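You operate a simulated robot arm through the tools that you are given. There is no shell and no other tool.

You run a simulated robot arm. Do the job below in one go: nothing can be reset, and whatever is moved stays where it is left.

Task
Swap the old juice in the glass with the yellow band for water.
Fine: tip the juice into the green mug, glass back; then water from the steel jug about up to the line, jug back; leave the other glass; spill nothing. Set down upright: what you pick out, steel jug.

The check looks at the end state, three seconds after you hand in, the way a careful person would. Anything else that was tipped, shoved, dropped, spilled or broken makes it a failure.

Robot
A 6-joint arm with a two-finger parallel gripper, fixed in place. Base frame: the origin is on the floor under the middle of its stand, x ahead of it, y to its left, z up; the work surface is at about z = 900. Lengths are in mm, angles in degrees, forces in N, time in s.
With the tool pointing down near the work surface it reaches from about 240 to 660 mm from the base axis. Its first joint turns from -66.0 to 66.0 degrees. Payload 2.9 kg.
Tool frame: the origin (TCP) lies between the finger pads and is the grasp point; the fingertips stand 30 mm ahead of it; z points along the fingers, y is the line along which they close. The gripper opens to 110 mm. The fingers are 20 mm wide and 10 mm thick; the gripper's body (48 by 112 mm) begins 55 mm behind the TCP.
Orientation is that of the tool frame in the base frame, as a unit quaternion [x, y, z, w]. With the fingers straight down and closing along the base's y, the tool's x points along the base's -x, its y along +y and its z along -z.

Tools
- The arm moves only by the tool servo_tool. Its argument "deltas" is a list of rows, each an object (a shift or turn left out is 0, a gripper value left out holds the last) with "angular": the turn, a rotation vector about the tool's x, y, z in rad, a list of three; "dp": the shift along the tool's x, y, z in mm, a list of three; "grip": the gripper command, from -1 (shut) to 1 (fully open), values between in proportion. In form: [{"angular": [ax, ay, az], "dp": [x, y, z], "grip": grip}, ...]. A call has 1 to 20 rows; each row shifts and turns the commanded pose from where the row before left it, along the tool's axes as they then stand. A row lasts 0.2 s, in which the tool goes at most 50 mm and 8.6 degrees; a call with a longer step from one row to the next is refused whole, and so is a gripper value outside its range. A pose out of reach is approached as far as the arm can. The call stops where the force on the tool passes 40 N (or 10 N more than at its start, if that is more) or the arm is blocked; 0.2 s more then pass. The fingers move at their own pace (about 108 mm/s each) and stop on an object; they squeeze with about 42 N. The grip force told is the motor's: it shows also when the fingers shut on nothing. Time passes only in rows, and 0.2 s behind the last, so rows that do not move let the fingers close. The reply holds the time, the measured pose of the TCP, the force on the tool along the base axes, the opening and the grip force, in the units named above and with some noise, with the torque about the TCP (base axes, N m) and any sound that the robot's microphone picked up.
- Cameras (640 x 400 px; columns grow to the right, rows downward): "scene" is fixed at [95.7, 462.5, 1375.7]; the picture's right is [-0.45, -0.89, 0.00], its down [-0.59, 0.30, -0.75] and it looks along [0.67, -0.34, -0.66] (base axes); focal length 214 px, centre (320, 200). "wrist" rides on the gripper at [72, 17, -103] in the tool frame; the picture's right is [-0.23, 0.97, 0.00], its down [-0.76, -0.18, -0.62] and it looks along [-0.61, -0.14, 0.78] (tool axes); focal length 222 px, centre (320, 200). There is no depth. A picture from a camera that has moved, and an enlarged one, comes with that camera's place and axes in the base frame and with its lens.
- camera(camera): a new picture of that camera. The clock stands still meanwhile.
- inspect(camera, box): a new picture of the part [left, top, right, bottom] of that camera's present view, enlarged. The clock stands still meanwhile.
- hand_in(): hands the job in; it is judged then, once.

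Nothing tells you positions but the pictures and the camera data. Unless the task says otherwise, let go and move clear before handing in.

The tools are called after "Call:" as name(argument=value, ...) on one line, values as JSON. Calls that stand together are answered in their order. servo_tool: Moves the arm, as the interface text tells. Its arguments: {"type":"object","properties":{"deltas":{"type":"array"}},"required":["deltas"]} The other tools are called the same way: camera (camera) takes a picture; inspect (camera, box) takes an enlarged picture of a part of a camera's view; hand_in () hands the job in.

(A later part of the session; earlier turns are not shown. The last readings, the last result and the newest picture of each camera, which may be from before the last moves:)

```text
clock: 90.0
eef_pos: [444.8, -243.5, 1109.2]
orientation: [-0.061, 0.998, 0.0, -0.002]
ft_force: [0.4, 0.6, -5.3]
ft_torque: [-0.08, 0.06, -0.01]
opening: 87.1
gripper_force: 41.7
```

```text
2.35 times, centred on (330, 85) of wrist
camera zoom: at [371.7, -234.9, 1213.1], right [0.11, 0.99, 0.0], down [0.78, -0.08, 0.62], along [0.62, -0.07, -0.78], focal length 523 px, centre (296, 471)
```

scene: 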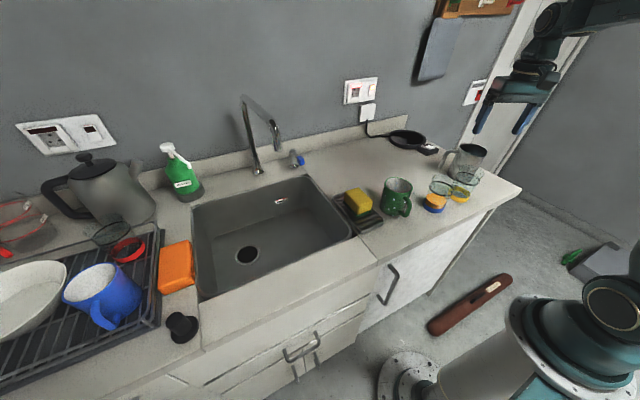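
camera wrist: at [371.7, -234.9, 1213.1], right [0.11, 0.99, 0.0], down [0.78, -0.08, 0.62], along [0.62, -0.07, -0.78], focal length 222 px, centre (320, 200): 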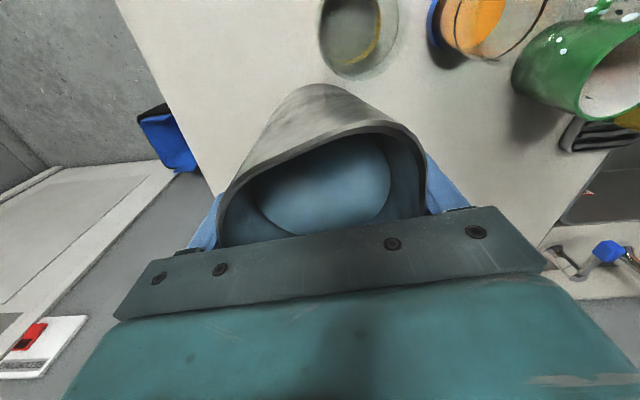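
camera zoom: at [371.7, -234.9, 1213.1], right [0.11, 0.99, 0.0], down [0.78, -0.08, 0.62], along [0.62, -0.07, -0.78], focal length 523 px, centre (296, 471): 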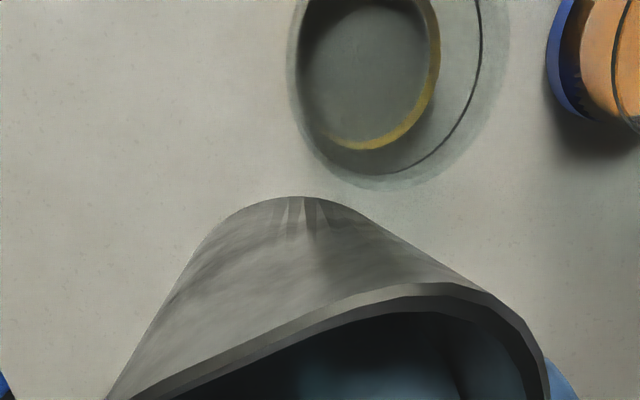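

The spout tip sits at az ~149°, 55 mm out, and the glass is at about (378.5, -203), so the alignment is right. I tilt the jug to 24° up here, below its pouring angle, and check.

Call:
servo_tool(deltas=[{"angular": [0.022, -0.028, 0]}, {"angular": [0.043, -0.055, 0]}, {"angular": [0.043, -0.055, 0]}, {"angular": [0.043, -0.055, 0]}, {"angular": [0.043, -0.055, 0]}, {"angular": [0.043, -0.055, 0]}, {"angular": [0.021, -0.027, 0]}, {}, {}])

Call:
inspect(camera="scene", box=[400, 80, 540, 220])

Call:
camera(camera="wrist")

```text
clock: 92.0
eef_pos: [445.1, -243.5, 1111.0]
orientation: [-0.061, 0.977, -0.118, 0.169]
ft_force: [0.8, -0.4, -5.4]
ft_torque: [-0.03, 0.1, 0.01]
opening: 87.2
gripper_force: 42.6
```

```text
2.86 times, centred on (470, 150) of scene
camera zoom: at [95.8, 462.4, 1375.8], right [-0.45, -0.89, 0.0], down [-0.59, 0.3, -0.75], along [0.67, -0.34, -0.66], focal length 613 px, centre (-109, 343)
```

zoom: 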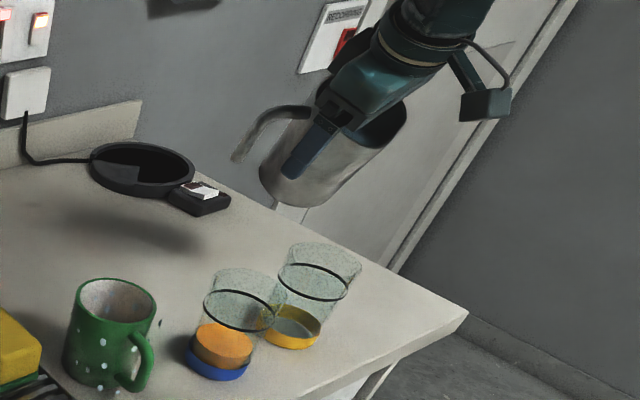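

```text
taken
camera wrist: at [341.3, -216.4, 1177.2], right [0.14, 0.98, -0.17], down [0.51, 0.08, 0.86], along [0.85, -0.21, -0.49], focal length 222 px, centre (320, 200)
```

wrist: 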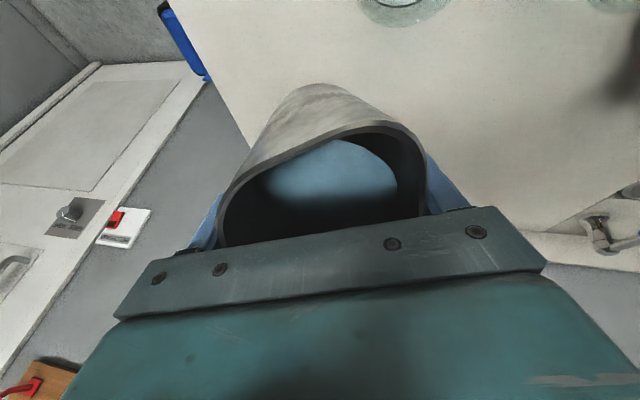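

Call:
inspect(camera="wrist", box=[210, 70, 440, 250])

```text
2.22 times, centred on (325, 160) of wrist
camera zoom: at [341.3, -216.4, 1177.2], right [0.14, 0.98, -0.17], down [0.51, 0.08, 0.86], along [0.85, -0.21, -0.49], focal length 494 px, centre (309, 289)
```

zoom: 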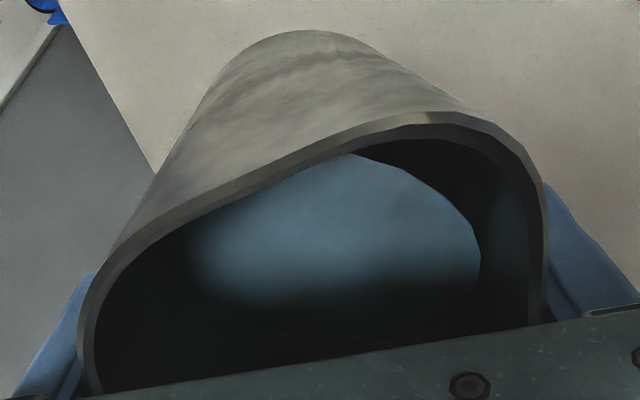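

The water is still well below the lip. I lower the tilted jug so the spout hangs about 30 mm above the glass rim.

Call:
servo_tool(deltas=[{"dp": [2.4, 1.9, 7]}, {"dp": [5.8, 4.5, 16.9]}, {"dp": [5.8, 4.5, 16.9]}, {"dp": [5.8, 4.5, 16.9]}, {"dp": [5.8, 4.5, 16.9]}, {"dp": [3.2, 2.5, 9.7]}, {}, {}])

Call:
inspect(camera="scene", box=[420, 120, 520, 215])

Call:
camera(camera="wrist")

```text
clock: 93.8
eef_pos: [447.5, -243.6, 1017.6]
orientation: [-0.061, 0.977, -0.118, 0.169]
ft_force: [0.0, 0.1, -5.4]
ft_torque: [-0.05, 0.09, 0.0]
opening: 86.9
gripper_force: 41.6
```

```text
4.21 times, centred on (470, 168) of scene
camera zoom: at [95.8, 462.4, 1375.8], right [-0.45, -0.89, 0.0], down [-0.59, 0.3, -0.75], along [0.67, -0.34, -0.66], focal length 903 px, centre (-312, 337)
```

zoom: 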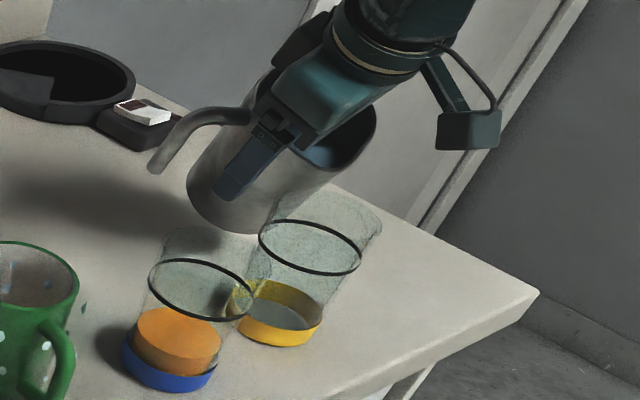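

```text
taken
camera wrist: at [343.2, -217.1, 1085.6], right [0.14, 0.98, -0.17], down [0.51, 0.08, 0.86], along [0.85, -0.2, -0.49], focal length 222 px, centre (320, 200)
```

wrist: 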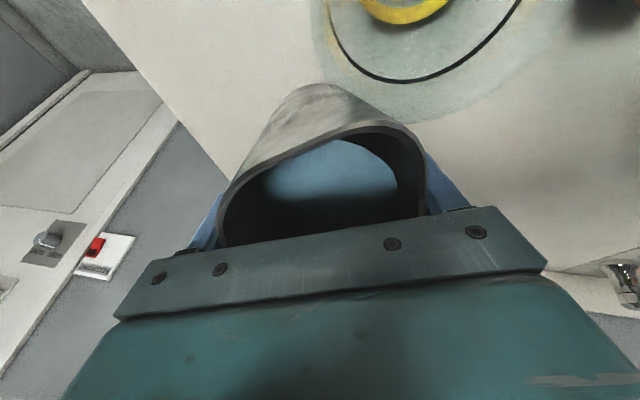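

The spout is about 13 mm short of the glass centre and 30 mm above the rim. I tilt further slowly toward the pouring angle, watching for the stream.

Call:
servo_tool(deltas=[{"angular": [0.01078, -0.01379, 0], "dp": [-0.43, -0.33, -0.62]}, {"angular": [0.01078, -0.01379, 0], "dp": [-0.43, -0.33, -0.62]}, {"angular": [0.01078, -0.01379, 0], "dp": [-0.43, -0.33, -0.62]}, {"angular": [0.01078, -0.01379, 0], "dp": [-0.43, -0.33, -0.62]}, {"angular": [0.01078, -0.01379, 0], "dp": [-0.43, -0.33, -0.62]}, {}])

Call:
inspect(camera="scene", box=[430, 130, 510, 210])

Call:
inspect(camera="wrist", box=[210, 0, 530, 250])

```text
clock: 95.2
eef_pos: [447.0, -243.6, 1022.4]
orientation: [-0.059, 0.967, -0.144, 0.203]
ft_force: [0.4, -0.3, -6.7]
ft_torque: [-0.04, 0.12, -0.01]
opening: 87.0
gripper_force: 42.5
```

```text
5.00 times, centred on (470, 170) of scene
camera zoom: at [95.8, 462.4, 1375.8], right [-0.45, -0.89, 0.0], down [-0.59, 0.3, -0.75], along [0.67, -0.34, -0.66], focal length 1072 px, centre (-430, 350)
```

zoom: 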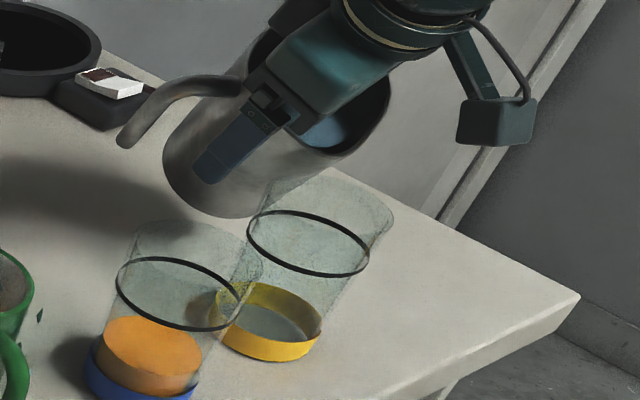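

```text
1.60 times, centred on (370, 125) of wrist
camera zoom: at [338.4, -214.5, 1079.9], right [0.15, 0.97, -0.21], down [0.45, 0.12, 0.89], along [0.88, -0.23, -0.41], focal length 355 px, centre (240, 320)
```

zoom: 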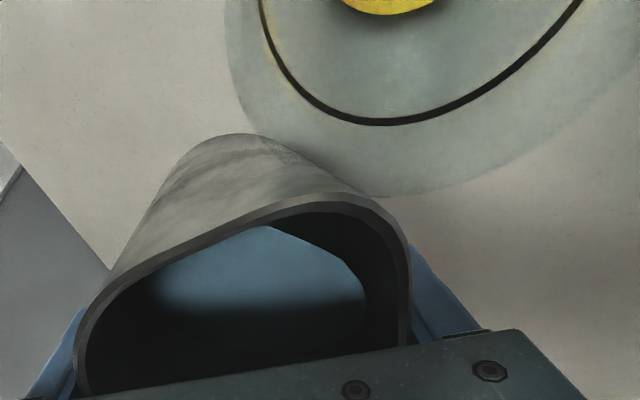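

No flow yet at about 29°. Tilting on, a degree at a time.

Call:
servo_tool(deltas=[{"angular": [0.01078, -0.01379, 0], "dp": [-0.39, -0.31, -0.62]}, {"angular": [0.01078, -0.01379, 0], "dp": [-0.39, -0.31, -0.62]}, {"angular": [0.01078, -0.01379, 0], "dp": [-0.39, -0.31, -0.62]}, {}])

Call:
inspect(camera="scene", box=[430, 130, 510, 210])

Call:
inspect(camera="wrist", box=[210, 0, 530, 250])

```text
clock: 96.2
eef_pos: [447.0, -244.8, 1024.6]
orientation: [-0.06, 0.959, -0.157, 0.226]
ft_force: [-1.2, 0.3, -5.4]
ft_torque: [-0.01, 0.1, 0.0]
opening: 87.0
gripper_force: 41.7
```

```text
5.00 times, centred on (470, 170) of scene
camera zoom: at [95.8, 462.4, 1375.8], right [-0.45, -0.89, 0.0], down [-0.59, 0.3, -0.75], along [0.67, -0.34, -0.66], focal length 1072 px, centre (-430, 350)
```

zoom: 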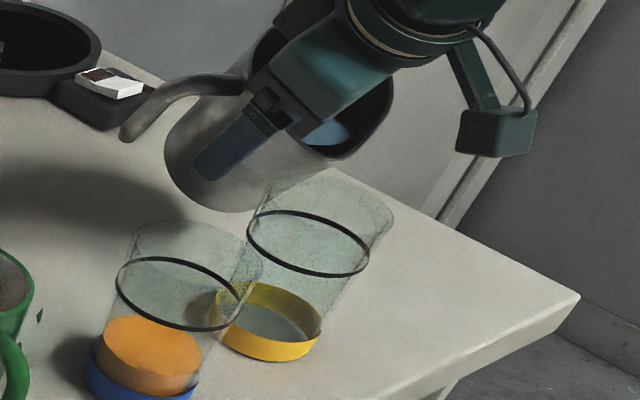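

```text
1.60 times, centred on (370, 125) of wrist
camera zoom: at [335.8, -213.8, 1076.2], right [0.16, 0.96, -0.23], down [0.41, 0.14, 0.9], along [0.9, -0.24, -0.37], focal length 355 px, centre (240, 320)
```

zoom: 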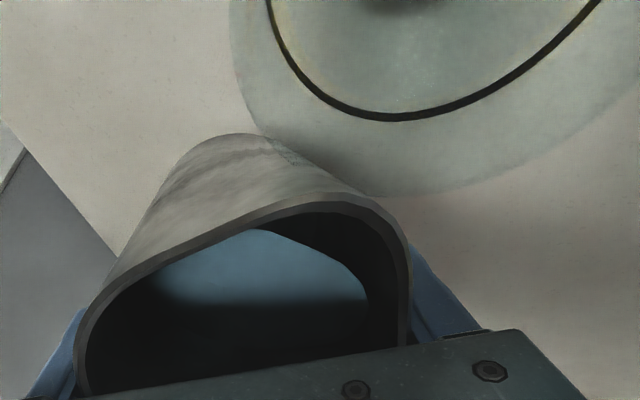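

Call:
servo_tool(deltas=[{"angular": [0.01078, -0.01379, 0], "dp": [-0.39, -0.31, -0.6]}, {"angular": [0.01078, -0.01379, 0], "dp": [-0.39, -0.31, -0.6]}, {}, {}])

Call:
inspect(camera="scene", box=[430, 130, 510, 210])

Call:
inspect(camera="wrist", box=[210, 0, 530, 250])

```text
clock: 97.2
eef_pos: [446.4, -244.3, 1026.9]
orientation: [-0.059, 0.955, -0.166, 0.24]
ft_force: [-0.2, -0.5, -5.8]
ft_torque: [-0.02, 0.1, -0.01]
opening: 87.0
gripper_force: 42.1
```

```text
5.00 times, centred on (470, 170) of scene
camera zoom: at [95.8, 462.4, 1375.8], right [-0.45, -0.89, 0.0], down [-0.59, 0.3, -0.75], along [0.67, -0.34, -0.66], focal length 1072 px, centre (-430, 350)
```

zoom: 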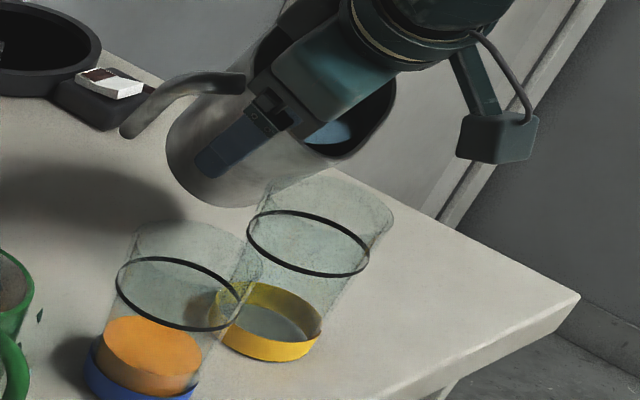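

```text
1.60 times, centred on (370, 125) of wrist
camera zoom: at [333.8, -213.1, 1074.3], right [0.17, 0.96, -0.24], down [0.38, 0.16, 0.91], along [0.91, -0.24, -0.34], focal length 355 px, centre (240, 320)
```

zoom: 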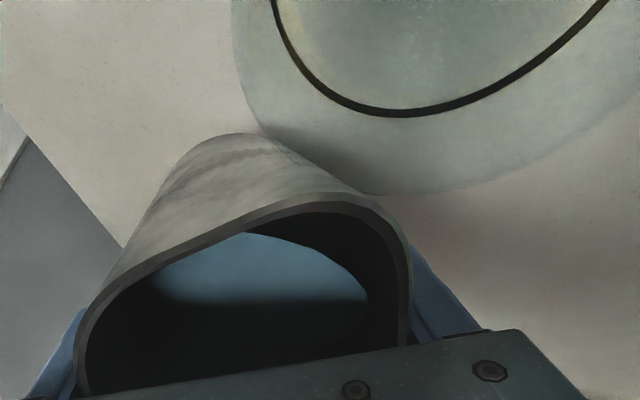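

Call:
servo_tool(deltas=[{"angular": [0.01078, -0.01379, 0], "dp": [-0.39, -0.31, -0.6]}, {"angular": [0.01078, -0.01379, 0], "dp": [-0.39, -0.31, -0.6]}, {}, {}])

Call:
inspect(camera="scene", box=[430, 130, 510, 210])

Call:
inspect(camera="wrist", box=[210, 0, 530, 250])

```text
clock: 98.2
eef_pos: [446.4, -245.1, 1027.6]
orientation: [-0.059, 0.95, -0.176, 0.252]
ft_force: [0.8, -0.2, -5.5]
ft_torque: [-0.02, 0.16, 0.0]
opening: 87.0
gripper_force: 41.9
```

```text
5.00 times, centred on (470, 170) of scene
camera zoom: at [95.8, 462.4, 1375.8], right [-0.45, -0.89, 0.0], down [-0.59, 0.3, -0.75], along [0.67, -0.34, -0.66], focal length 1072 px, centre (-430, 350)
```

zoom: 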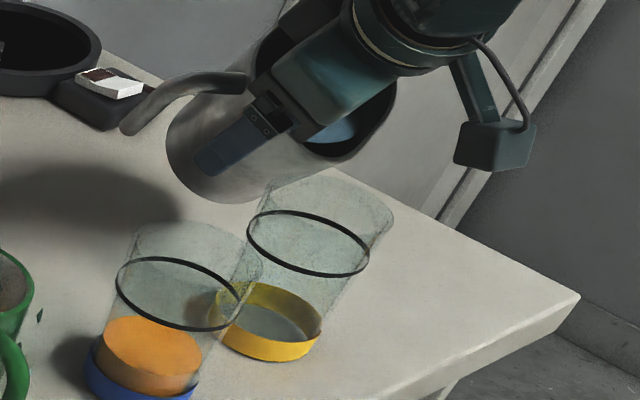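

```text
1.60 times, centred on (370, 125) of wrist
camera zoom: at [332.8, -212.3, 1071.3], right [0.17, 0.95, -0.25], down [0.35, 0.18, 0.92], along [0.92, -0.25, -0.3], focal length 355 px, centre (240, 320)
```

zoom: 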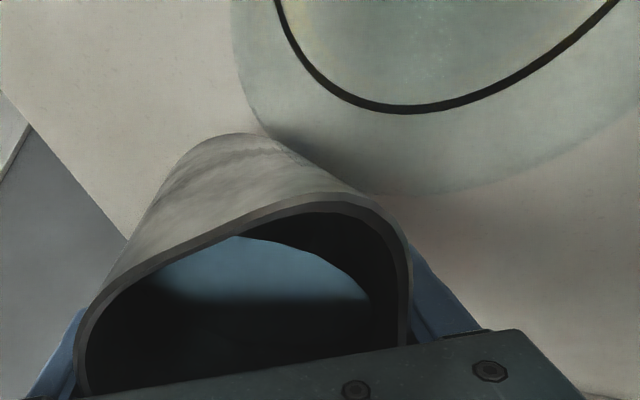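

Call:
servo_tool(deltas=[{"angular": [0.01078, -0.01379, 0], "dp": [-0.4, -0.31, -0.58]}, {"angular": [0.01078, -0.01379, 0], "dp": [-0.4, -0.31, -0.58]}, {}, {}])

Call:
inspect(camera="scene", box=[430, 130, 510, 210])

Call:
inspect(camera="wrist", box=[210, 0, 530, 250])

```text
clock: 99.2
eef_pos: [447.5, -243.5, 1028.2]
orientation: [-0.058, 0.944, -0.184, 0.267]
ft_force: [-0.3, 0.1, -5.7]
ft_torque: [-0.01, 0.12, 0.02]
opening: 87.3
gripper_force: 41.6
```

```text
5.00 times, centred on (470, 170) of scene
camera zoom: at [95.8, 462.4, 1375.8], right [-0.45, -0.89, 0.0], down [-0.59, 0.3, -0.75], along [0.67, -0.34, -0.66], focal length 1072 px, centre (-430, 350)
```

zoom: 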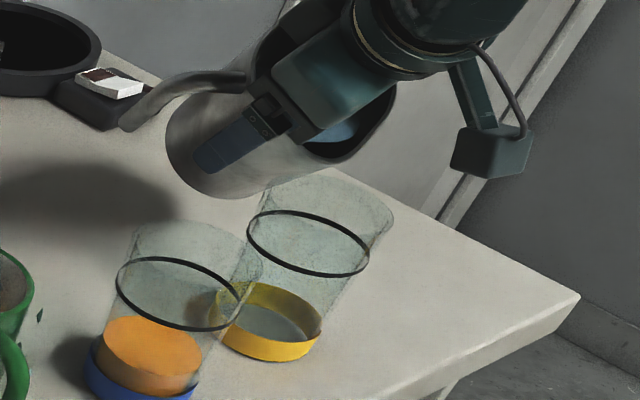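

```text
1.60 times, centred on (370, 125) of wrist
camera zoom: at [332.0, -211.0, 1068.8], right [0.18, 0.95, -0.26], down [0.32, 0.19, 0.93], along [0.93, -0.25, -0.27], focal length 355 px, centre (240, 320)
```

zoom: 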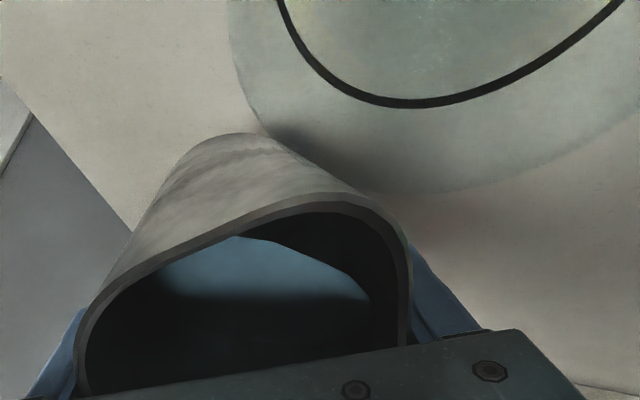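

The water surface is now about level with the lip by my estimate. I continue in single-degree steps.

Call:
servo_tool(deltas=[{"angular": [0.01078, -0.01379, 0], "dp": [-0.4, -0.31, -0.58]}, {}, {}])

Call:
inspect(camera="scene", box=[430, 130, 510, 210])

Call:
inspect(camera="wrist", box=[210, 0, 530, 250])

```text
clock: 100.0
eef_pos: [448.5, -244.1, 1031.1]
orientation: [-0.057, 0.941, -0.19, 0.274]
ft_force: [-0.2, 0.3, -5.5]
ft_torque: [-0.04, 0.12, -0.01]
opening: 87.1
gripper_force: 42.0
```

```text
5.00 times, centred on (470, 170) of scene
camera zoom: at [95.8, 462.4, 1375.8], right [-0.45, -0.89, 0.0], down [-0.59, 0.3, -0.75], along [0.67, -0.34, -0.66], focal length 1072 px, centre (-430, 350)
```

zoom: 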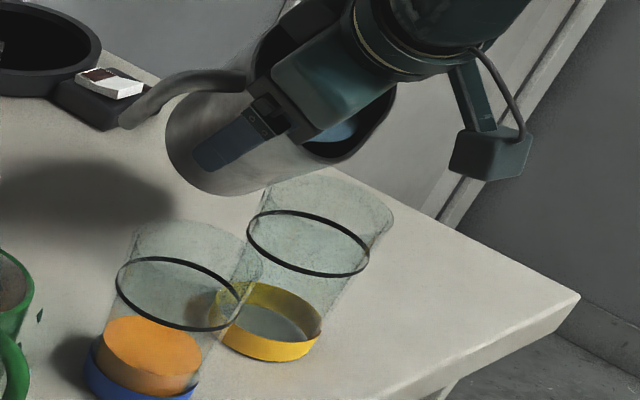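

```text
1.60 times, centred on (370, 125) of wrist
camera zoom: at [331.8, -210.3, 1067.9], right [0.19, 0.95, -0.27], down [0.31, 0.2, 0.93], along [0.93, -0.26, -0.26], focal length 355 px, centre (240, 320)
```

zoom: 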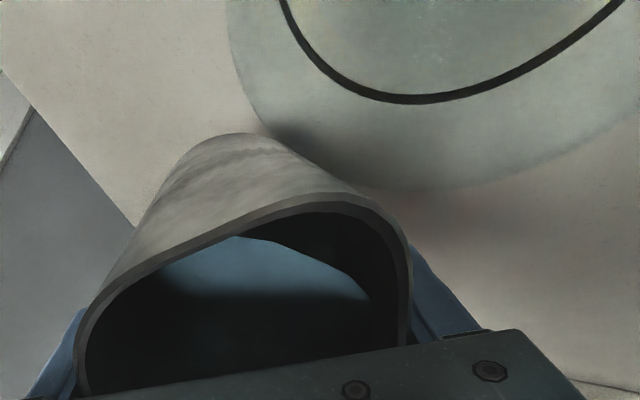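

Call:
servo_tool(deltas=[{"angular": [0.01078, -0.01379, 0], "dp": [-0.4, -0.31, -0.56]}, {"angular": [0.01078, -0.01379, 0], "dp": [-0.4, -0.31, -0.56]}, {}, {}])

Call:
inspect(camera="scene", box=[430, 130, 510, 210])

Call:
inspect(camera="wrist", box=[210, 0, 530, 250])

```text
clock: 101.0
eef_pos: [448.6, -244.0, 1031.3]
orientation: [-0.057, 0.935, -0.199, 0.287]
ft_force: [1.1, 0.3, -5.2]
ft_torque: [-0.05, 0.13, 0.01]
opening: 87.2
gripper_force: 42.6
```

```text
5.00 times, centred on (470, 170) of scene
camera zoom: at [95.8, 462.4, 1375.8], right [-0.45, -0.89, 0.0], down [-0.59, 0.3, -0.75], along [0.67, -0.34, -0.66], focal length 1072 px, centre (-430, 350)
```

zoom: 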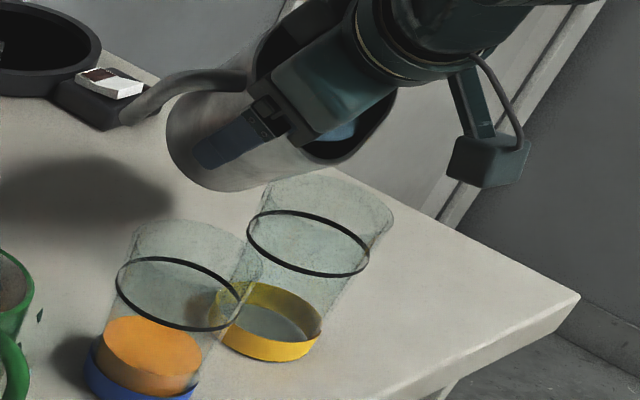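

```text
1.60 times, centred on (370, 125) of wrist
camera zoom: at [330.9, -210.0, 1064.9], right [0.19, 0.94, -0.28], down [0.28, 0.22, 0.93], along [0.94, -0.26, -0.22], focal length 355 px, centre (240, 320)
```

zoom: 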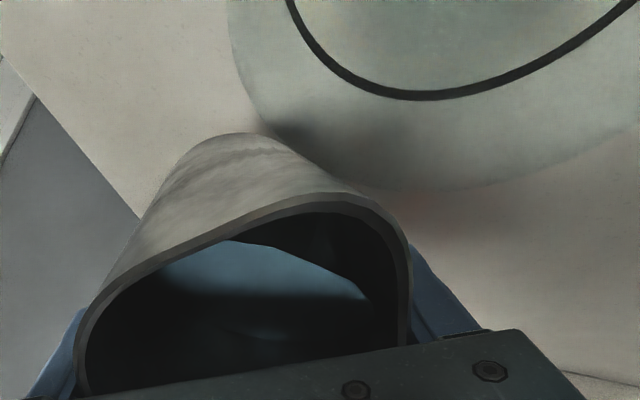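

Call:
inspect(camera="wrist", box=[250, 110, 430, 230])

Call:
inspect(camera="scene", box=[470, 135, 515, 175])

```text
3.33 times, centred on (340, 170) of wrist
camera zoom: at [330.9, -210.0, 1064.9], right [0.19, 0.94, -0.28], down [0.28, 0.22, 0.93], along [0.94, -0.26, -0.22], focal length 740 px, centre (253, 300)
```

zoom: 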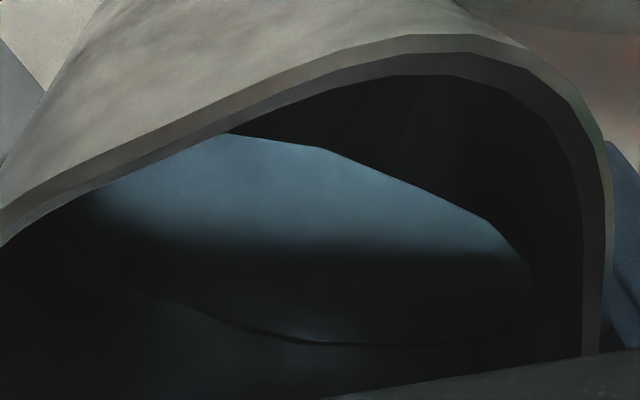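

```text
10.00 times, centred on (492, 155) of scene
camera zoom: at [95.8, 462.4, 1375.8], right [-0.45, -0.89, 0.0], down [-0.59, 0.3, -0.75], along [0.67, -0.34, -0.66], focal length 2145 px, centre (-1405, 650)
```

zoom: 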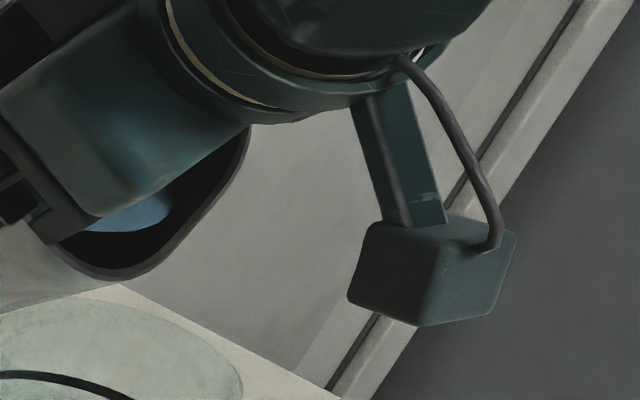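

Working out the water plane from the picture, the jug behaves like a plain cylinder about 40 mm in radius, filled to z≈975 upright, so flow should begin near 46–47°. I shift 5 mm closer to the glass centre and tilt on to about 45°.

Call:
servo_tool(deltas=[{"dp": [1.5, 1.15, -1.65]}, {"dp": [1.5, 1.15, -1.65]}, {"angular": [0.01078, -0.01379, 0], "dp": [-0.45, -0.35, -0.83]}, {"angular": [0.01078, -0.01379, 0], "dp": [-0.45, -0.35, -0.83]}, {"angular": [0.01078, -0.01379, 0], "dp": [-0.45, -0.35, -0.83]}, {"angular": [0.01078, -0.01379, 0], "dp": [-0.45, -0.35, -0.83]}, {}, {}])

Call:
inspect(camera="scene", box=[430, 130, 510, 210])

Call:
inspect(camera="wrist", box=[210, 0, 530, 250])

```text
clock: 102.8
eef_pos: [443.4, -242.1, 1035.5]
orientation: [-0.057, 0.922, -0.218, 0.313]
ft_force: [-0.4, -0.8, -5.8]
ft_torque: [0.0, 0.1, -0.02]
opening: 86.9
gripper_force: 41.8
```

```text
5.00 times, centred on (470, 170) of scene
camera zoom: at [95.8, 462.4, 1375.8], right [-0.45, -0.89, 0.0], down [-0.59, 0.3, -0.75], along [0.67, -0.34, -0.66], focal length 1072 px, centre (-430, 350)
```

zoom: 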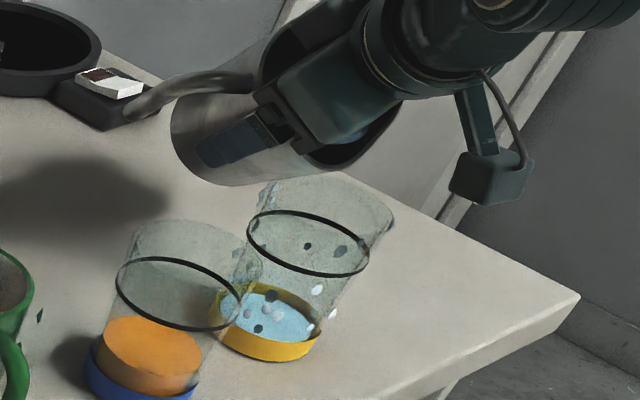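

```text
1.60 times, centred on (370, 125) of wrist
camera zoom: at [324.1, -205.7, 1060.4], right [0.21, 0.93, -0.3], down [0.23, 0.25, 0.94], along [0.95, -0.27, -0.16], focal length 355 px, centre (240, 320)
```

zoom: 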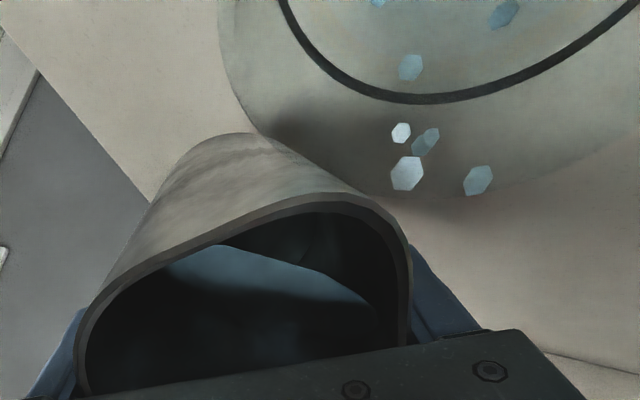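

Water is now running into the glass, and the same kind of pale specks appear there, so they seem to be just how this scene draws splashing. I hold still briefly to see where the level settles.

Call:
servo_tool(deltas=[{}, {}, {}])

Call:
inspect(camera="scene", box=[445, 155, 509, 205])

Call:
camera(camera="wrist")

```text
clock: 103.6
eef_pos: [444.0, -240.9, 1034.9]
orientation: [-0.057, 0.922, -0.218, 0.313]
ft_force: [0.4, -0.6, -5.8]
ft_torque: [0.0, 0.11, -0.03]
opening: 87.3
gripper_force: 42.4
```

```text
8.00 times, centred on (477, 180) of scene
camera zoom: at [95.8, 462.4, 1375.8], right [-0.45, -0.89, 0.0], down [-0.59, 0.3, -0.75], along [0.67, -0.34, -0.66], focal length 1716 px, centre (-936, 360)
```

zoom: 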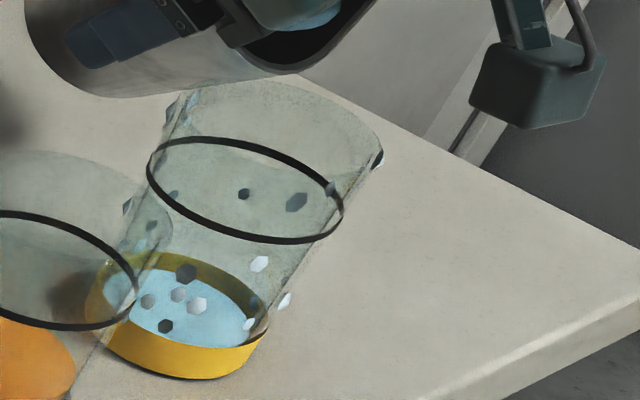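

```text
taken
camera wrist: at [324.1, -205.7, 1060.4], right [0.21, 0.93, -0.3], down [0.23, 0.25, 0.94], along [0.95, -0.27, -0.16], focal length 222 px, centre (320, 200)
```

wrist: 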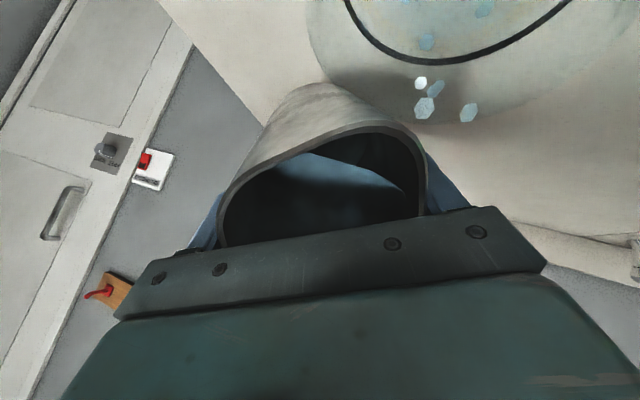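

The glass holds about 15 mm of water, with everything landing inside. I continue tilting slowly, half a degree per row.

Call:
servo_tool(deltas=[{"angular": [0.00538, -0.00688, 0], "dp": [-0.26, -0.2, -0.45]}, {"angular": [0.00538, -0.00688, 0], "dp": [-0.26, -0.2, -0.45]}, {"angular": [0.00538, -0.00688, 0], "dp": [-0.26, -0.2, -0.45]}, {"angular": [0.00538, -0.00688, 0], "dp": [-0.26, -0.2, -0.45]}, {"angular": [0.00538, -0.00688, 0], "dp": [-0.26, -0.2, -0.45]}, {"angular": [0.00538, -0.00688, 0], "dp": [-0.26, -0.2, -0.45]}, {"angular": [0.00538, -0.00688, 0], "dp": [-0.26, -0.2, -0.45]}])

Call:
inspect(camera="scene", box=[445, 155, 509, 205])

Call:
inspect(camera="wrist", box=[210, 0, 530, 250])

```text
clock: 105.2
eef_pos: [443.5, -241.0, 1040.0]
orientation: [-0.056, 0.911, -0.233, 0.336]
ft_force: [-0.1, -0.7, -4.6]
ft_torque: [-0.03, 0.16, 0.04]
opening: 87.1
gripper_force: 42.0
```

```text
8.00 times, centred on (477, 180) of scene
camera zoom: at [95.8, 462.4, 1375.8], right [-0.45, -0.89, 0.0], down [-0.59, 0.3, -0.75], along [0.67, -0.34, -0.66], focal length 1716 px, centre (-936, 360)
```

zoom: 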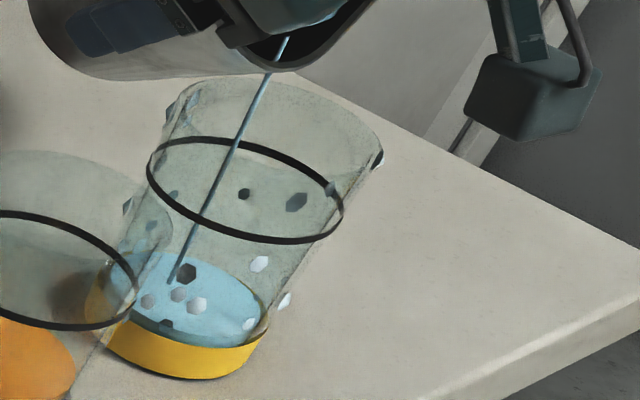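

```text
1.60 times, centred on (370, 125) of wrist
camera zoom: at [322.8, -203.6, 1058.0], right [0.23, 0.92, -0.32], down [0.18, 0.28, 0.94], along [0.96, -0.27, -0.1], focal length 355 px, centre (240, 320)
```

zoom: 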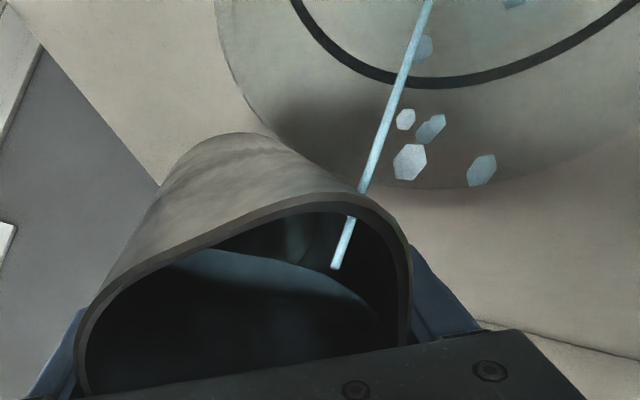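

The stream is visible and falls cleanly inside the glass. Continuing at the same slow rate.

Call:
servo_tool(deltas=[{"angular": [0.00538, -0.00688, 0], "dp": [-0.24, -0.19, -0.44]}, {"angular": [0.00538, -0.00688, 0], "dp": [-0.24, -0.19, -0.44]}, {"angular": [0.00538, -0.00688, 0], "dp": [-0.24, -0.19, -0.44]}, {"angular": [0.00538, -0.00688, 0], "dp": [-0.24, -0.19, -0.44]}, {"angular": [0.00538, -0.00688, 0], "dp": [-0.24, -0.19, -0.44]}, {"angular": [0.00538, -0.00688, 0], "dp": [-0.24, -0.19, -0.44]}, {"angular": [0.00538, -0.00688, 0], "dp": [-0.24, -0.19, -0.44]}, {"angular": [0.00538, -0.00688, 0], "dp": [-0.24, -0.19, -0.44]}])

Call:
inspect(camera="scene", box=[445, 155, 509, 205])

Call:
inspect(camera="wrist", box=[210, 0, 530, 250])

```text
clock: 107.0
eef_pos: [442.2, -239.1, 1043.0]
orientation: [-0.056, 0.896, -0.251, 0.362]
ft_force: [-1.3, 0.2, -5.9]
ft_torque: [0.02, 0.12, 0.02]
opening: 87.2
gripper_force: 42.1
```

```text
8.00 times, centred on (477, 180) of scene
camera zoom: at [95.8, 462.4, 1375.8], right [-0.45, -0.89, 0.0], down [-0.59, 0.3, -0.75], along [0.67, -0.34, -0.66], focal length 1716 px, centre (-936, 360)
```

zoom: 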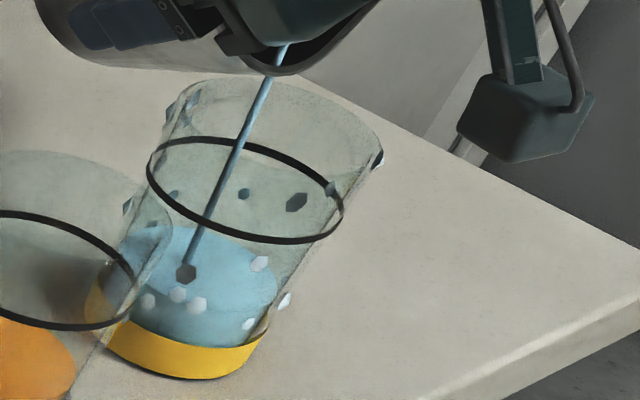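

```text
1.60 times, centred on (370, 125) of wrist
camera zoom: at [321.0, -202.7, 1052.1], right [0.25, 0.91, -0.34], down [0.12, 0.32, 0.94], along [0.96, -0.27, -0.03], focal length 355 px, centre (240, 320)
```

zoom: 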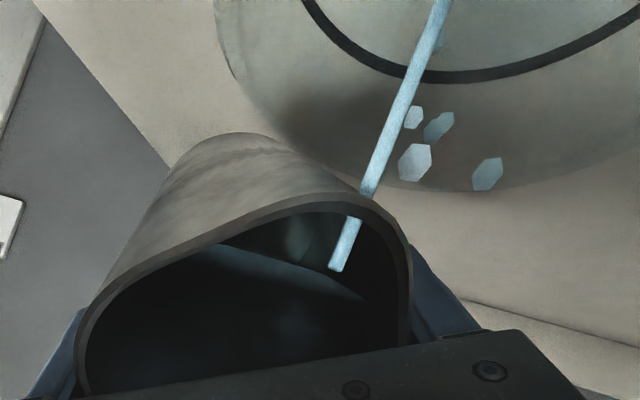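

The level has risen to roughly z 931, stream still well centred. Continuing.

Call:
servo_tool(deltas=[{"angular": [0.00538, -0.00688, 0], "dp": [-0.28, -0.22, -0.47]}, {"angular": [0.00538, -0.00688, 0], "dp": [-0.28, -0.22, -0.47]}, {"angular": [0.00538, -0.00688, 0], "dp": [-0.28, -0.22, -0.47]}, {"angular": [0.00538, -0.00688, 0], "dp": [-0.28, -0.22, -0.47]}, {"angular": [0.00538, -0.00688, 0], "dp": [-0.28, -0.22, -0.47]}, {"angular": [0.00538, -0.00688, 0], "dp": [-0.28, -0.22, -0.47]}, {"angular": [0.00538, -0.00688, 0], "dp": [-0.28, -0.22, -0.47]}, {"angular": [0.00538, -0.00688, 0], "dp": [-0.28, -0.22, -0.47]}])

Call:
inspect(camera="scene", box=[445, 155, 509, 205])

Call:
inspect(camera="wrist", box=[210, 0, 530, 250])

```text
clock: 108.8
eef_pos: [440.2, -238.8, 1048.4]
orientation: [-0.054, 0.879, -0.269, 0.389]
ft_force: [0.8, 0.7, -4.4]
ft_torque: [-0.01, 0.12, 0.02]
opening: 87.3
gripper_force: 42.3
```

```text
8.00 times, centred on (477, 180) of scene
camera zoom: at [95.8, 462.4, 1375.8], right [-0.45, -0.89, 0.0], down [-0.59, 0.3, -0.75], along [0.67, -0.34, -0.66], focal length 1716 px, centre (-936, 360)
```

zoom: 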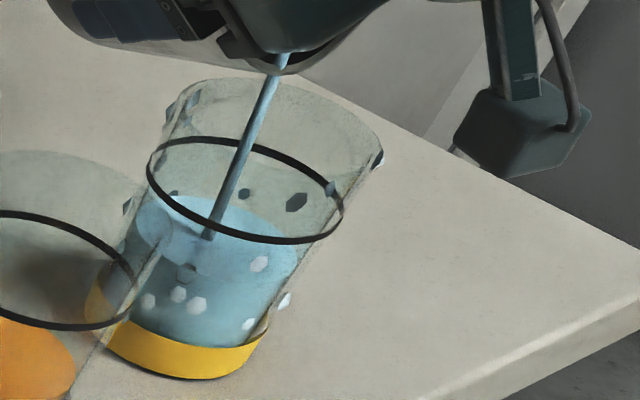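

```text
1.60 times, centred on (370, 125) of wrist
camera zoom: at [319.1, -201.7, 1048.5], right [0.27, 0.9, -0.35], down [0.06, 0.35, 0.93], along [0.96, -0.27, 0.04], focal length 355 px, centre (240, 320)
```

zoom: 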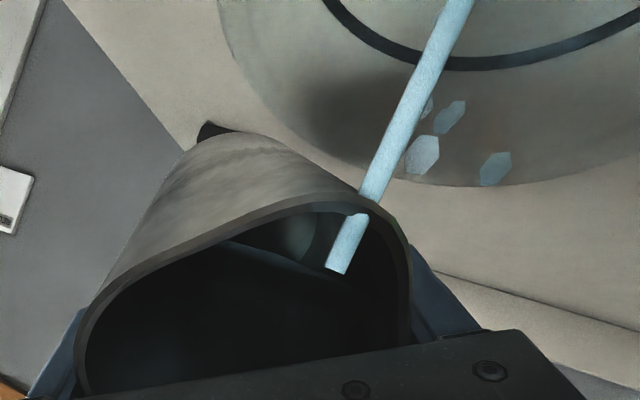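

The level is now about z 951 against the line at about 974. I hold the tilt to see how much still runs on.

Call:
servo_tool(deltas=[{}, {}])

Call:
inspect(camera="scene", box=[445, 155, 509, 205])

```text
clock: 109.4
eef_pos: [440.5, -237.9, 1047.8]
orientation: [-0.054, 0.879, -0.27, 0.389]
ft_force: [1.0, 0.2, -3.7]
ft_torque: [0.01, 0.1, 0.0]
opening: 87.2
gripper_force: 41.8
```

```text
8.00 times, centred on (477, 180) of scene
camera zoom: at [95.8, 462.4, 1375.8], right [-0.45, -0.89, 0.0], down [-0.59, 0.3, -0.75], along [0.67, -0.34, -0.66], focal length 1716 px, centre (-936, 360)
```

zoom: 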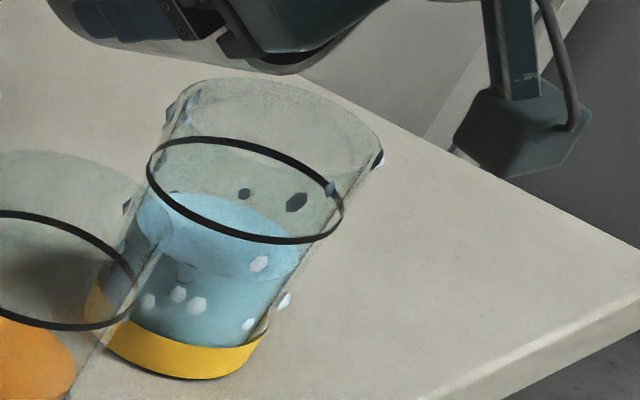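

The flow stops as soon as the tilt does, so control is good. About 22 mm to go; I add 4° more.

Call:
servo_tool(deltas=[{"angular": [0.00538, -0.00688, 0], "dp": [-0.28, -0.22, -0.49]}, {"angular": [0.00538, -0.00688, 0], "dp": [-0.28, -0.22, -0.49]}, {"angular": [0.00538, -0.00688, 0], "dp": [-0.28, -0.22, -0.49]}, {"angular": [0.00538, -0.00688, 0], "dp": [-0.28, -0.22, -0.49]}, {"angular": [0.00538, -0.00688, 0], "dp": [-0.28, -0.22, -0.49]}, {"angular": [0.00538, -0.00688, 0], "dp": [-0.28, -0.22, -0.49]}, {"angular": [0.00538, -0.00688, 0], "dp": [-0.28, -0.22, -0.49]}, {}])

Call:
inspect(camera="scene", box=[445, 155, 509, 205])

Call:
inspect(camera="wrist", box=[210, 0, 530, 250])

```text
clock: 111.2
eef_pos: [439.3, -238.3, 1051.6]
orientation: [-0.054, 0.865, -0.284, 0.41]
ft_force: [0.0, 0.2, -3.6]
ft_torque: [-0.02, 0.1, 0.0]
opening: 87.0
gripper_force: 41.8
```

```text
8.00 times, centred on (477, 180) of scene
camera zoom: at [95.8, 462.4, 1375.8], right [-0.45, -0.89, 0.0], down [-0.59, 0.3, -0.75], along [0.67, -0.34, -0.66], focal length 1716 px, centre (-936, 360)
```

zoom: 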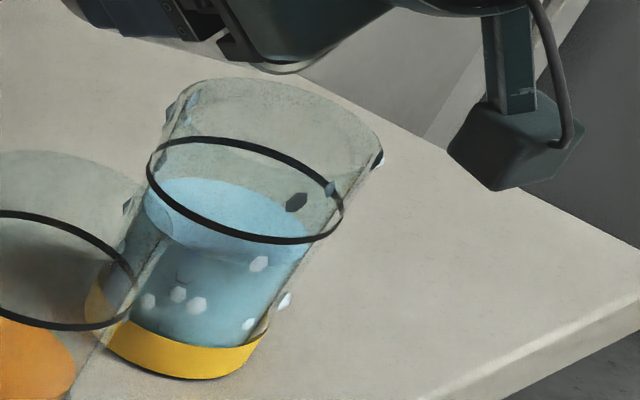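

```text
1.60 times, centred on (370, 125) of wrist
camera zoom: at [318.3, -201.3, 1044.8], right [0.29, 0.88, -0.37], down [0.02, 0.38, 0.93], along [0.96, -0.27, 0.09], focal length 355 px, centre (240, 320)
```

zoom: 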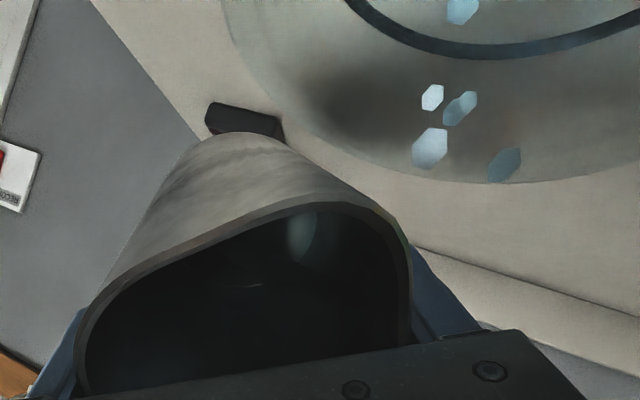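

About 14 mm remain to the line. Adding 3° more.

Call:
servo_tool(deltas=[{"angular": [0.00538, -0.00688, 0], "dp": [-0.28, -0.22, -0.48]}, {"angular": [0.00538, -0.00688, 0], "dp": [-0.28, -0.22, -0.48]}, {"angular": [0.00538, -0.00688, 0], "dp": [-0.28, -0.22, -0.48]}, {"angular": [0.00538, -0.00688, 0], "dp": [-0.28, -0.22, -0.48]}, {"angular": [0.00538, -0.00688, 0], "dp": [-0.28, -0.22, -0.48]}, {"angular": [0.00538, -0.00688, 0], "dp": [-0.28, -0.22, -0.48]}, {}])

Call:
inspect(camera="scene", box=[445, 155, 509, 205])

Call:
camera(camera="wrist")

```text
clock: 112.8
eef_pos: [437.5, -237.6, 1057.0]
orientation: [-0.053, 0.852, -0.298, 0.427]
ft_force: [-0.1, 0.1, -4.5]
ft_torque: [0.0, 0.1, 0.04]
opening: 87.2
gripper_force: 42.3
```

```text
8.00 times, centred on (477, 180) of scene
camera zoom: at [95.8, 462.4, 1375.8], right [-0.45, -0.89, 0.0], down [-0.59, 0.3, -0.75], along [0.67, -0.34, -0.66], focal length 1716 px, centre (-936, 360)
```

zoom: 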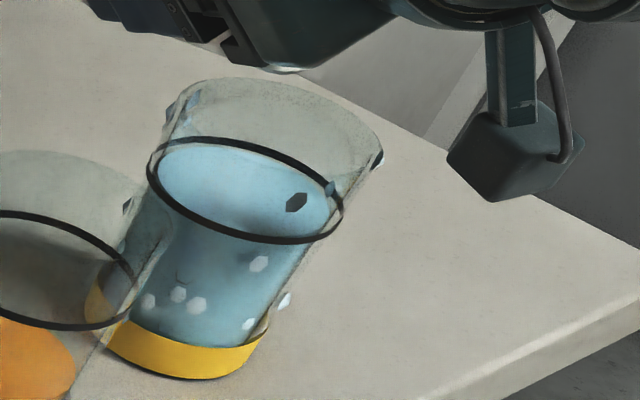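

```text
taken
camera wrist: at [316.3, -200.6, 1042.3], right [0.3, 0.87, -0.38], down [-0.02, 0.4, 0.91], along [0.95, -0.27, 0.14], focal length 222 px, centre (320, 200)
```

wrist: 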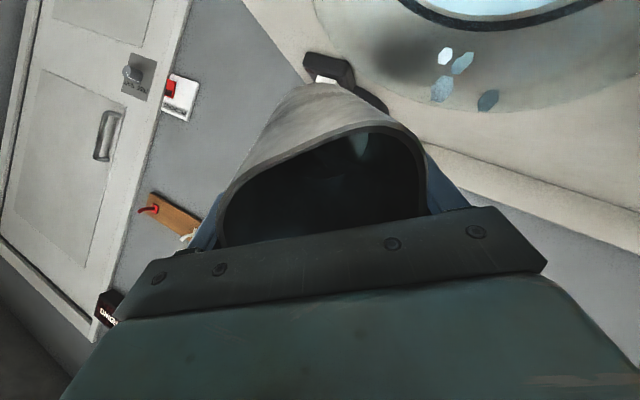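

The water now looks to be right at the line. Zooming in to verify before stopping.

Call:
inspect(camera="scene", box=[458, 164, 494, 192])

```text
14.29 times, centred on (476, 178) of scene
camera zoom: at [95.8, 462.4, 1375.8], right [-0.45, -0.89, 0.0], down [-0.59, 0.3, -0.75], along [0.67, -0.34, -0.66], focal length 3064 px, centre (-1909, 514)
```

zoom: 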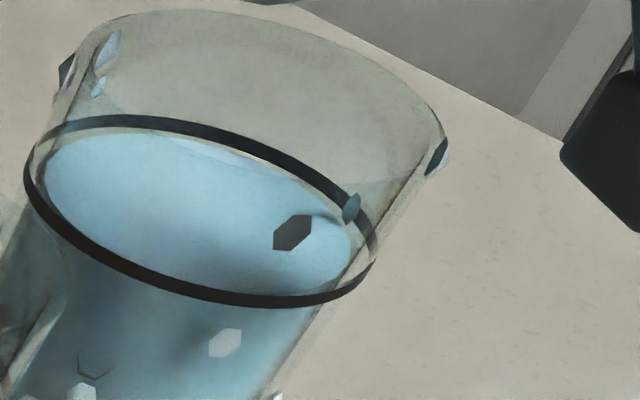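

The water is level with the line. I tip the jug back up in place, which lifts the lip away from the glass.

Call:
servo_tool(deltas=[{"angular": [-0.0215, 0.0275, 0]}, {"angular": [-0.0323, 0.0413, 0]}, {"angular": [-0.0323, 0.0413, 0]}, {"angular": [-0.0323, 0.0413, 0]}, {"angular": [-0.0323, 0.0413, 0]}, {"angular": [-0.0323, 0.0413, 0]}, {}])

Call:
inspect(camera="scene", box=[430, 130, 510, 210])

```text
clock: 114.4
eef_pos: [438.1, -236.9, 1057.0]
orientation: [-0.057, 0.92, -0.222, 0.318]
ft_force: [0.0, -0.7, -4.4]
ft_torque: [-0.04, 0.06, 0.02]
opening: 87.1
gripper_force: 41.8
```

```text
5.00 times, centred on (470, 170) of scene
camera zoom: at [95.8, 462.4, 1375.8], right [-0.45, -0.89, 0.0], down [-0.59, 0.3, -0.75], along [0.67, -0.34, -0.66], focal length 1072 px, centre (-430, 350)
```

zoom: 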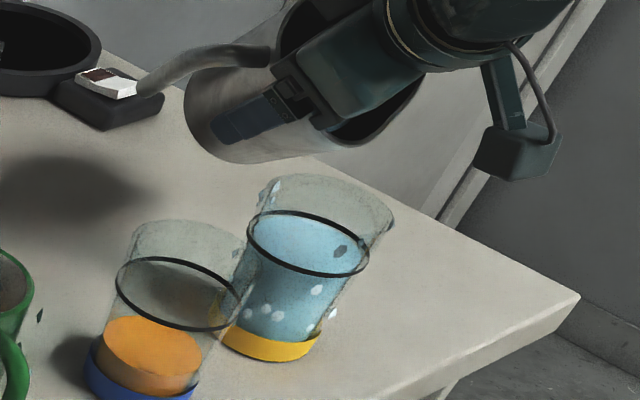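

No drips; glass undisturbed. I raise the jug and bring it fully upright.

Call:
servo_tool(deltas=[{"dp": [-8.45, -6.6, -10.5]}, {"dp": [-8.45, -6.6, -10.5]}, {"dp": [-8.45, -6.6, -10.5]}, {"dp": [-8.45, -6.6, -10.5]}, {"angular": [-0.0246, 0.0315, 0]}, {"angular": [-0.0491, 0.0629, 0]}, {"angular": [-0.0491, 0.0629, 0]}, {"angular": [-0.0491, 0.0629, 0]}, {"angular": [-0.0491, 0.0629, 0]}, {"angular": [-0.0491, 0.0629, 0]}, {"angular": [-0.0491, 0.0629, 0]}, {"angular": [-0.0491, 0.0629, 0]}, {"angular": [-0.0491, 0.0629, 0]}, {"angular": [-0.0491, 0.0629, 0]}, {"angular": [-0.0246, 0.0315, 0]}, {}, {}])

Call:
inspect(camera="scene", box=[400, 80, 540, 220])

Call:
camera(camera="wrist")

```text
clock: 118.0
eef_pos: [437.6, -237.8, 1115.5]
orientation: [-0.06, 0.998, -0.002, 0.0]
ft_force: [-0.3, -0.8, -3.1]
ft_torque: [-0.03, 0.01, -0.05]
opening: 86.9
gripper_force: 41.6
```

```text
2.86 times, centred on (470, 150) of scene
camera zoom: at [95.8, 462.4, 1375.8], right [-0.45, -0.89, 0.0], down [-0.59, 0.3, -0.75], along [0.67, -0.34, -0.66], focal length 613 px, centre (-109, 343)
```

zoom: 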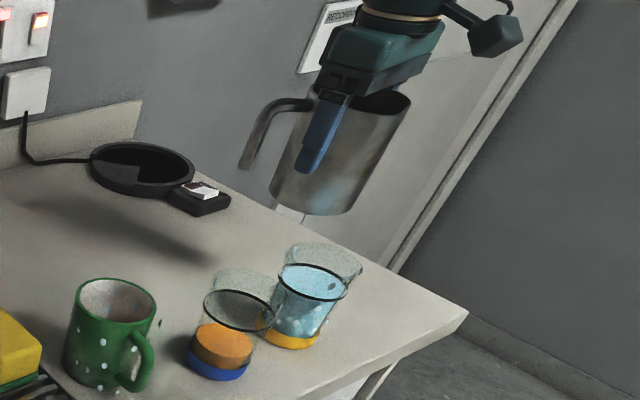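

```text
taken
camera wrist: at [364.4, -228.6, 1218.3], right [0.11, 0.99, -0.01], down [0.78, -0.08, 0.62], along [0.62, -0.07, -0.78], focal length 222 px, centre (320, 200)
```

wrist: 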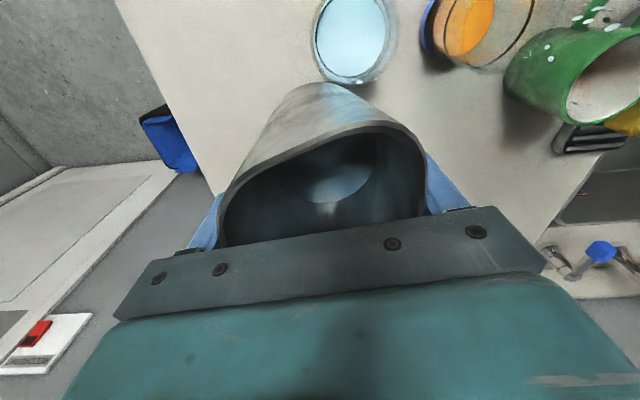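

Jug upright, glass filled to the line, nothing on the counter. I carry the jug back above its original spot and start lowering.

Call:
servo_tool(deltas=[{"dp": [-0.8, -8, 0]}, {"dp": [-1.6, -17, 0]}, {"dp": [-1.6, -18, 0]}, {"dp": [-1.6, -18, 0]}, {"dp": [-1.2, -12, 0]}, {"dp": [-0.7, -6.1, 0]}, {}, {"dp": [0, 0, 15]}, {"dp": [0, 0, 28]}, {"dp": [0, 0, 28]}, {"dp": [0, 0, 28]}, {"dp": [0, 0, 18]}, {"dp": [0, 0, 9]}, {}, {}])

Call:
inspect(camera="scene", box=[400, 80, 540, 220])

```text
clock: 121.2
eef_pos: [455.4, -313.9, 988.8]
orientation: [-0.061, 0.998, -0.003, 0.0]
ft_force: [-0.5, -0.4, -3.9]
ft_torque: [-0.08, 0.0, 0.02]
opening: 87.1
gripper_force: 42.0
```

```text
2.86 times, centred on (470, 150) of scene
camera zoom: at [95.8, 462.4, 1375.8], right [-0.45, -0.89, 0.0], down [-0.59, 0.3, -0.75], along [0.67, -0.34, -0.66], focal length 613 px, centre (-109, 343)
```

zoom: 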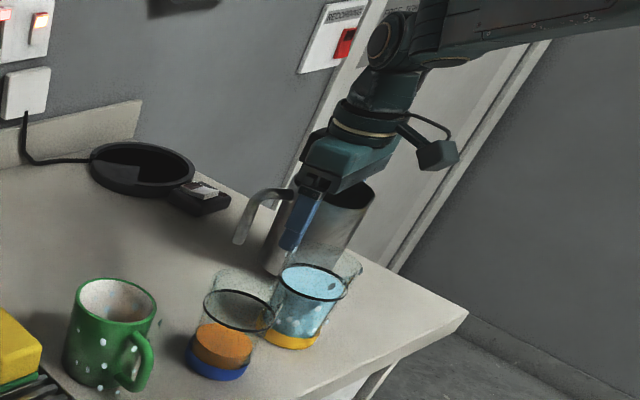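

Call:
servo_tool(deltas=[{"dp": [0, -0.8, 3]}, {"dp": [0, -0.5, 3]}, {"dp": [0, 0, 2.5]}, {"dp": [0, 0, 1.5]}, {"dp": [0, 0, 1]}, {}])

```text
clock: 122.6
eef_pos: [454.8, -316.7, 978.2]
orientation: [-0.06, 0.998, -0.003, 0.0]
ft_force: [0.3, 0.7, -4.3]
ft_torque: [-0.04, 0.02, 0.03]
opening: 87.2
gripper_force: 41.8
```

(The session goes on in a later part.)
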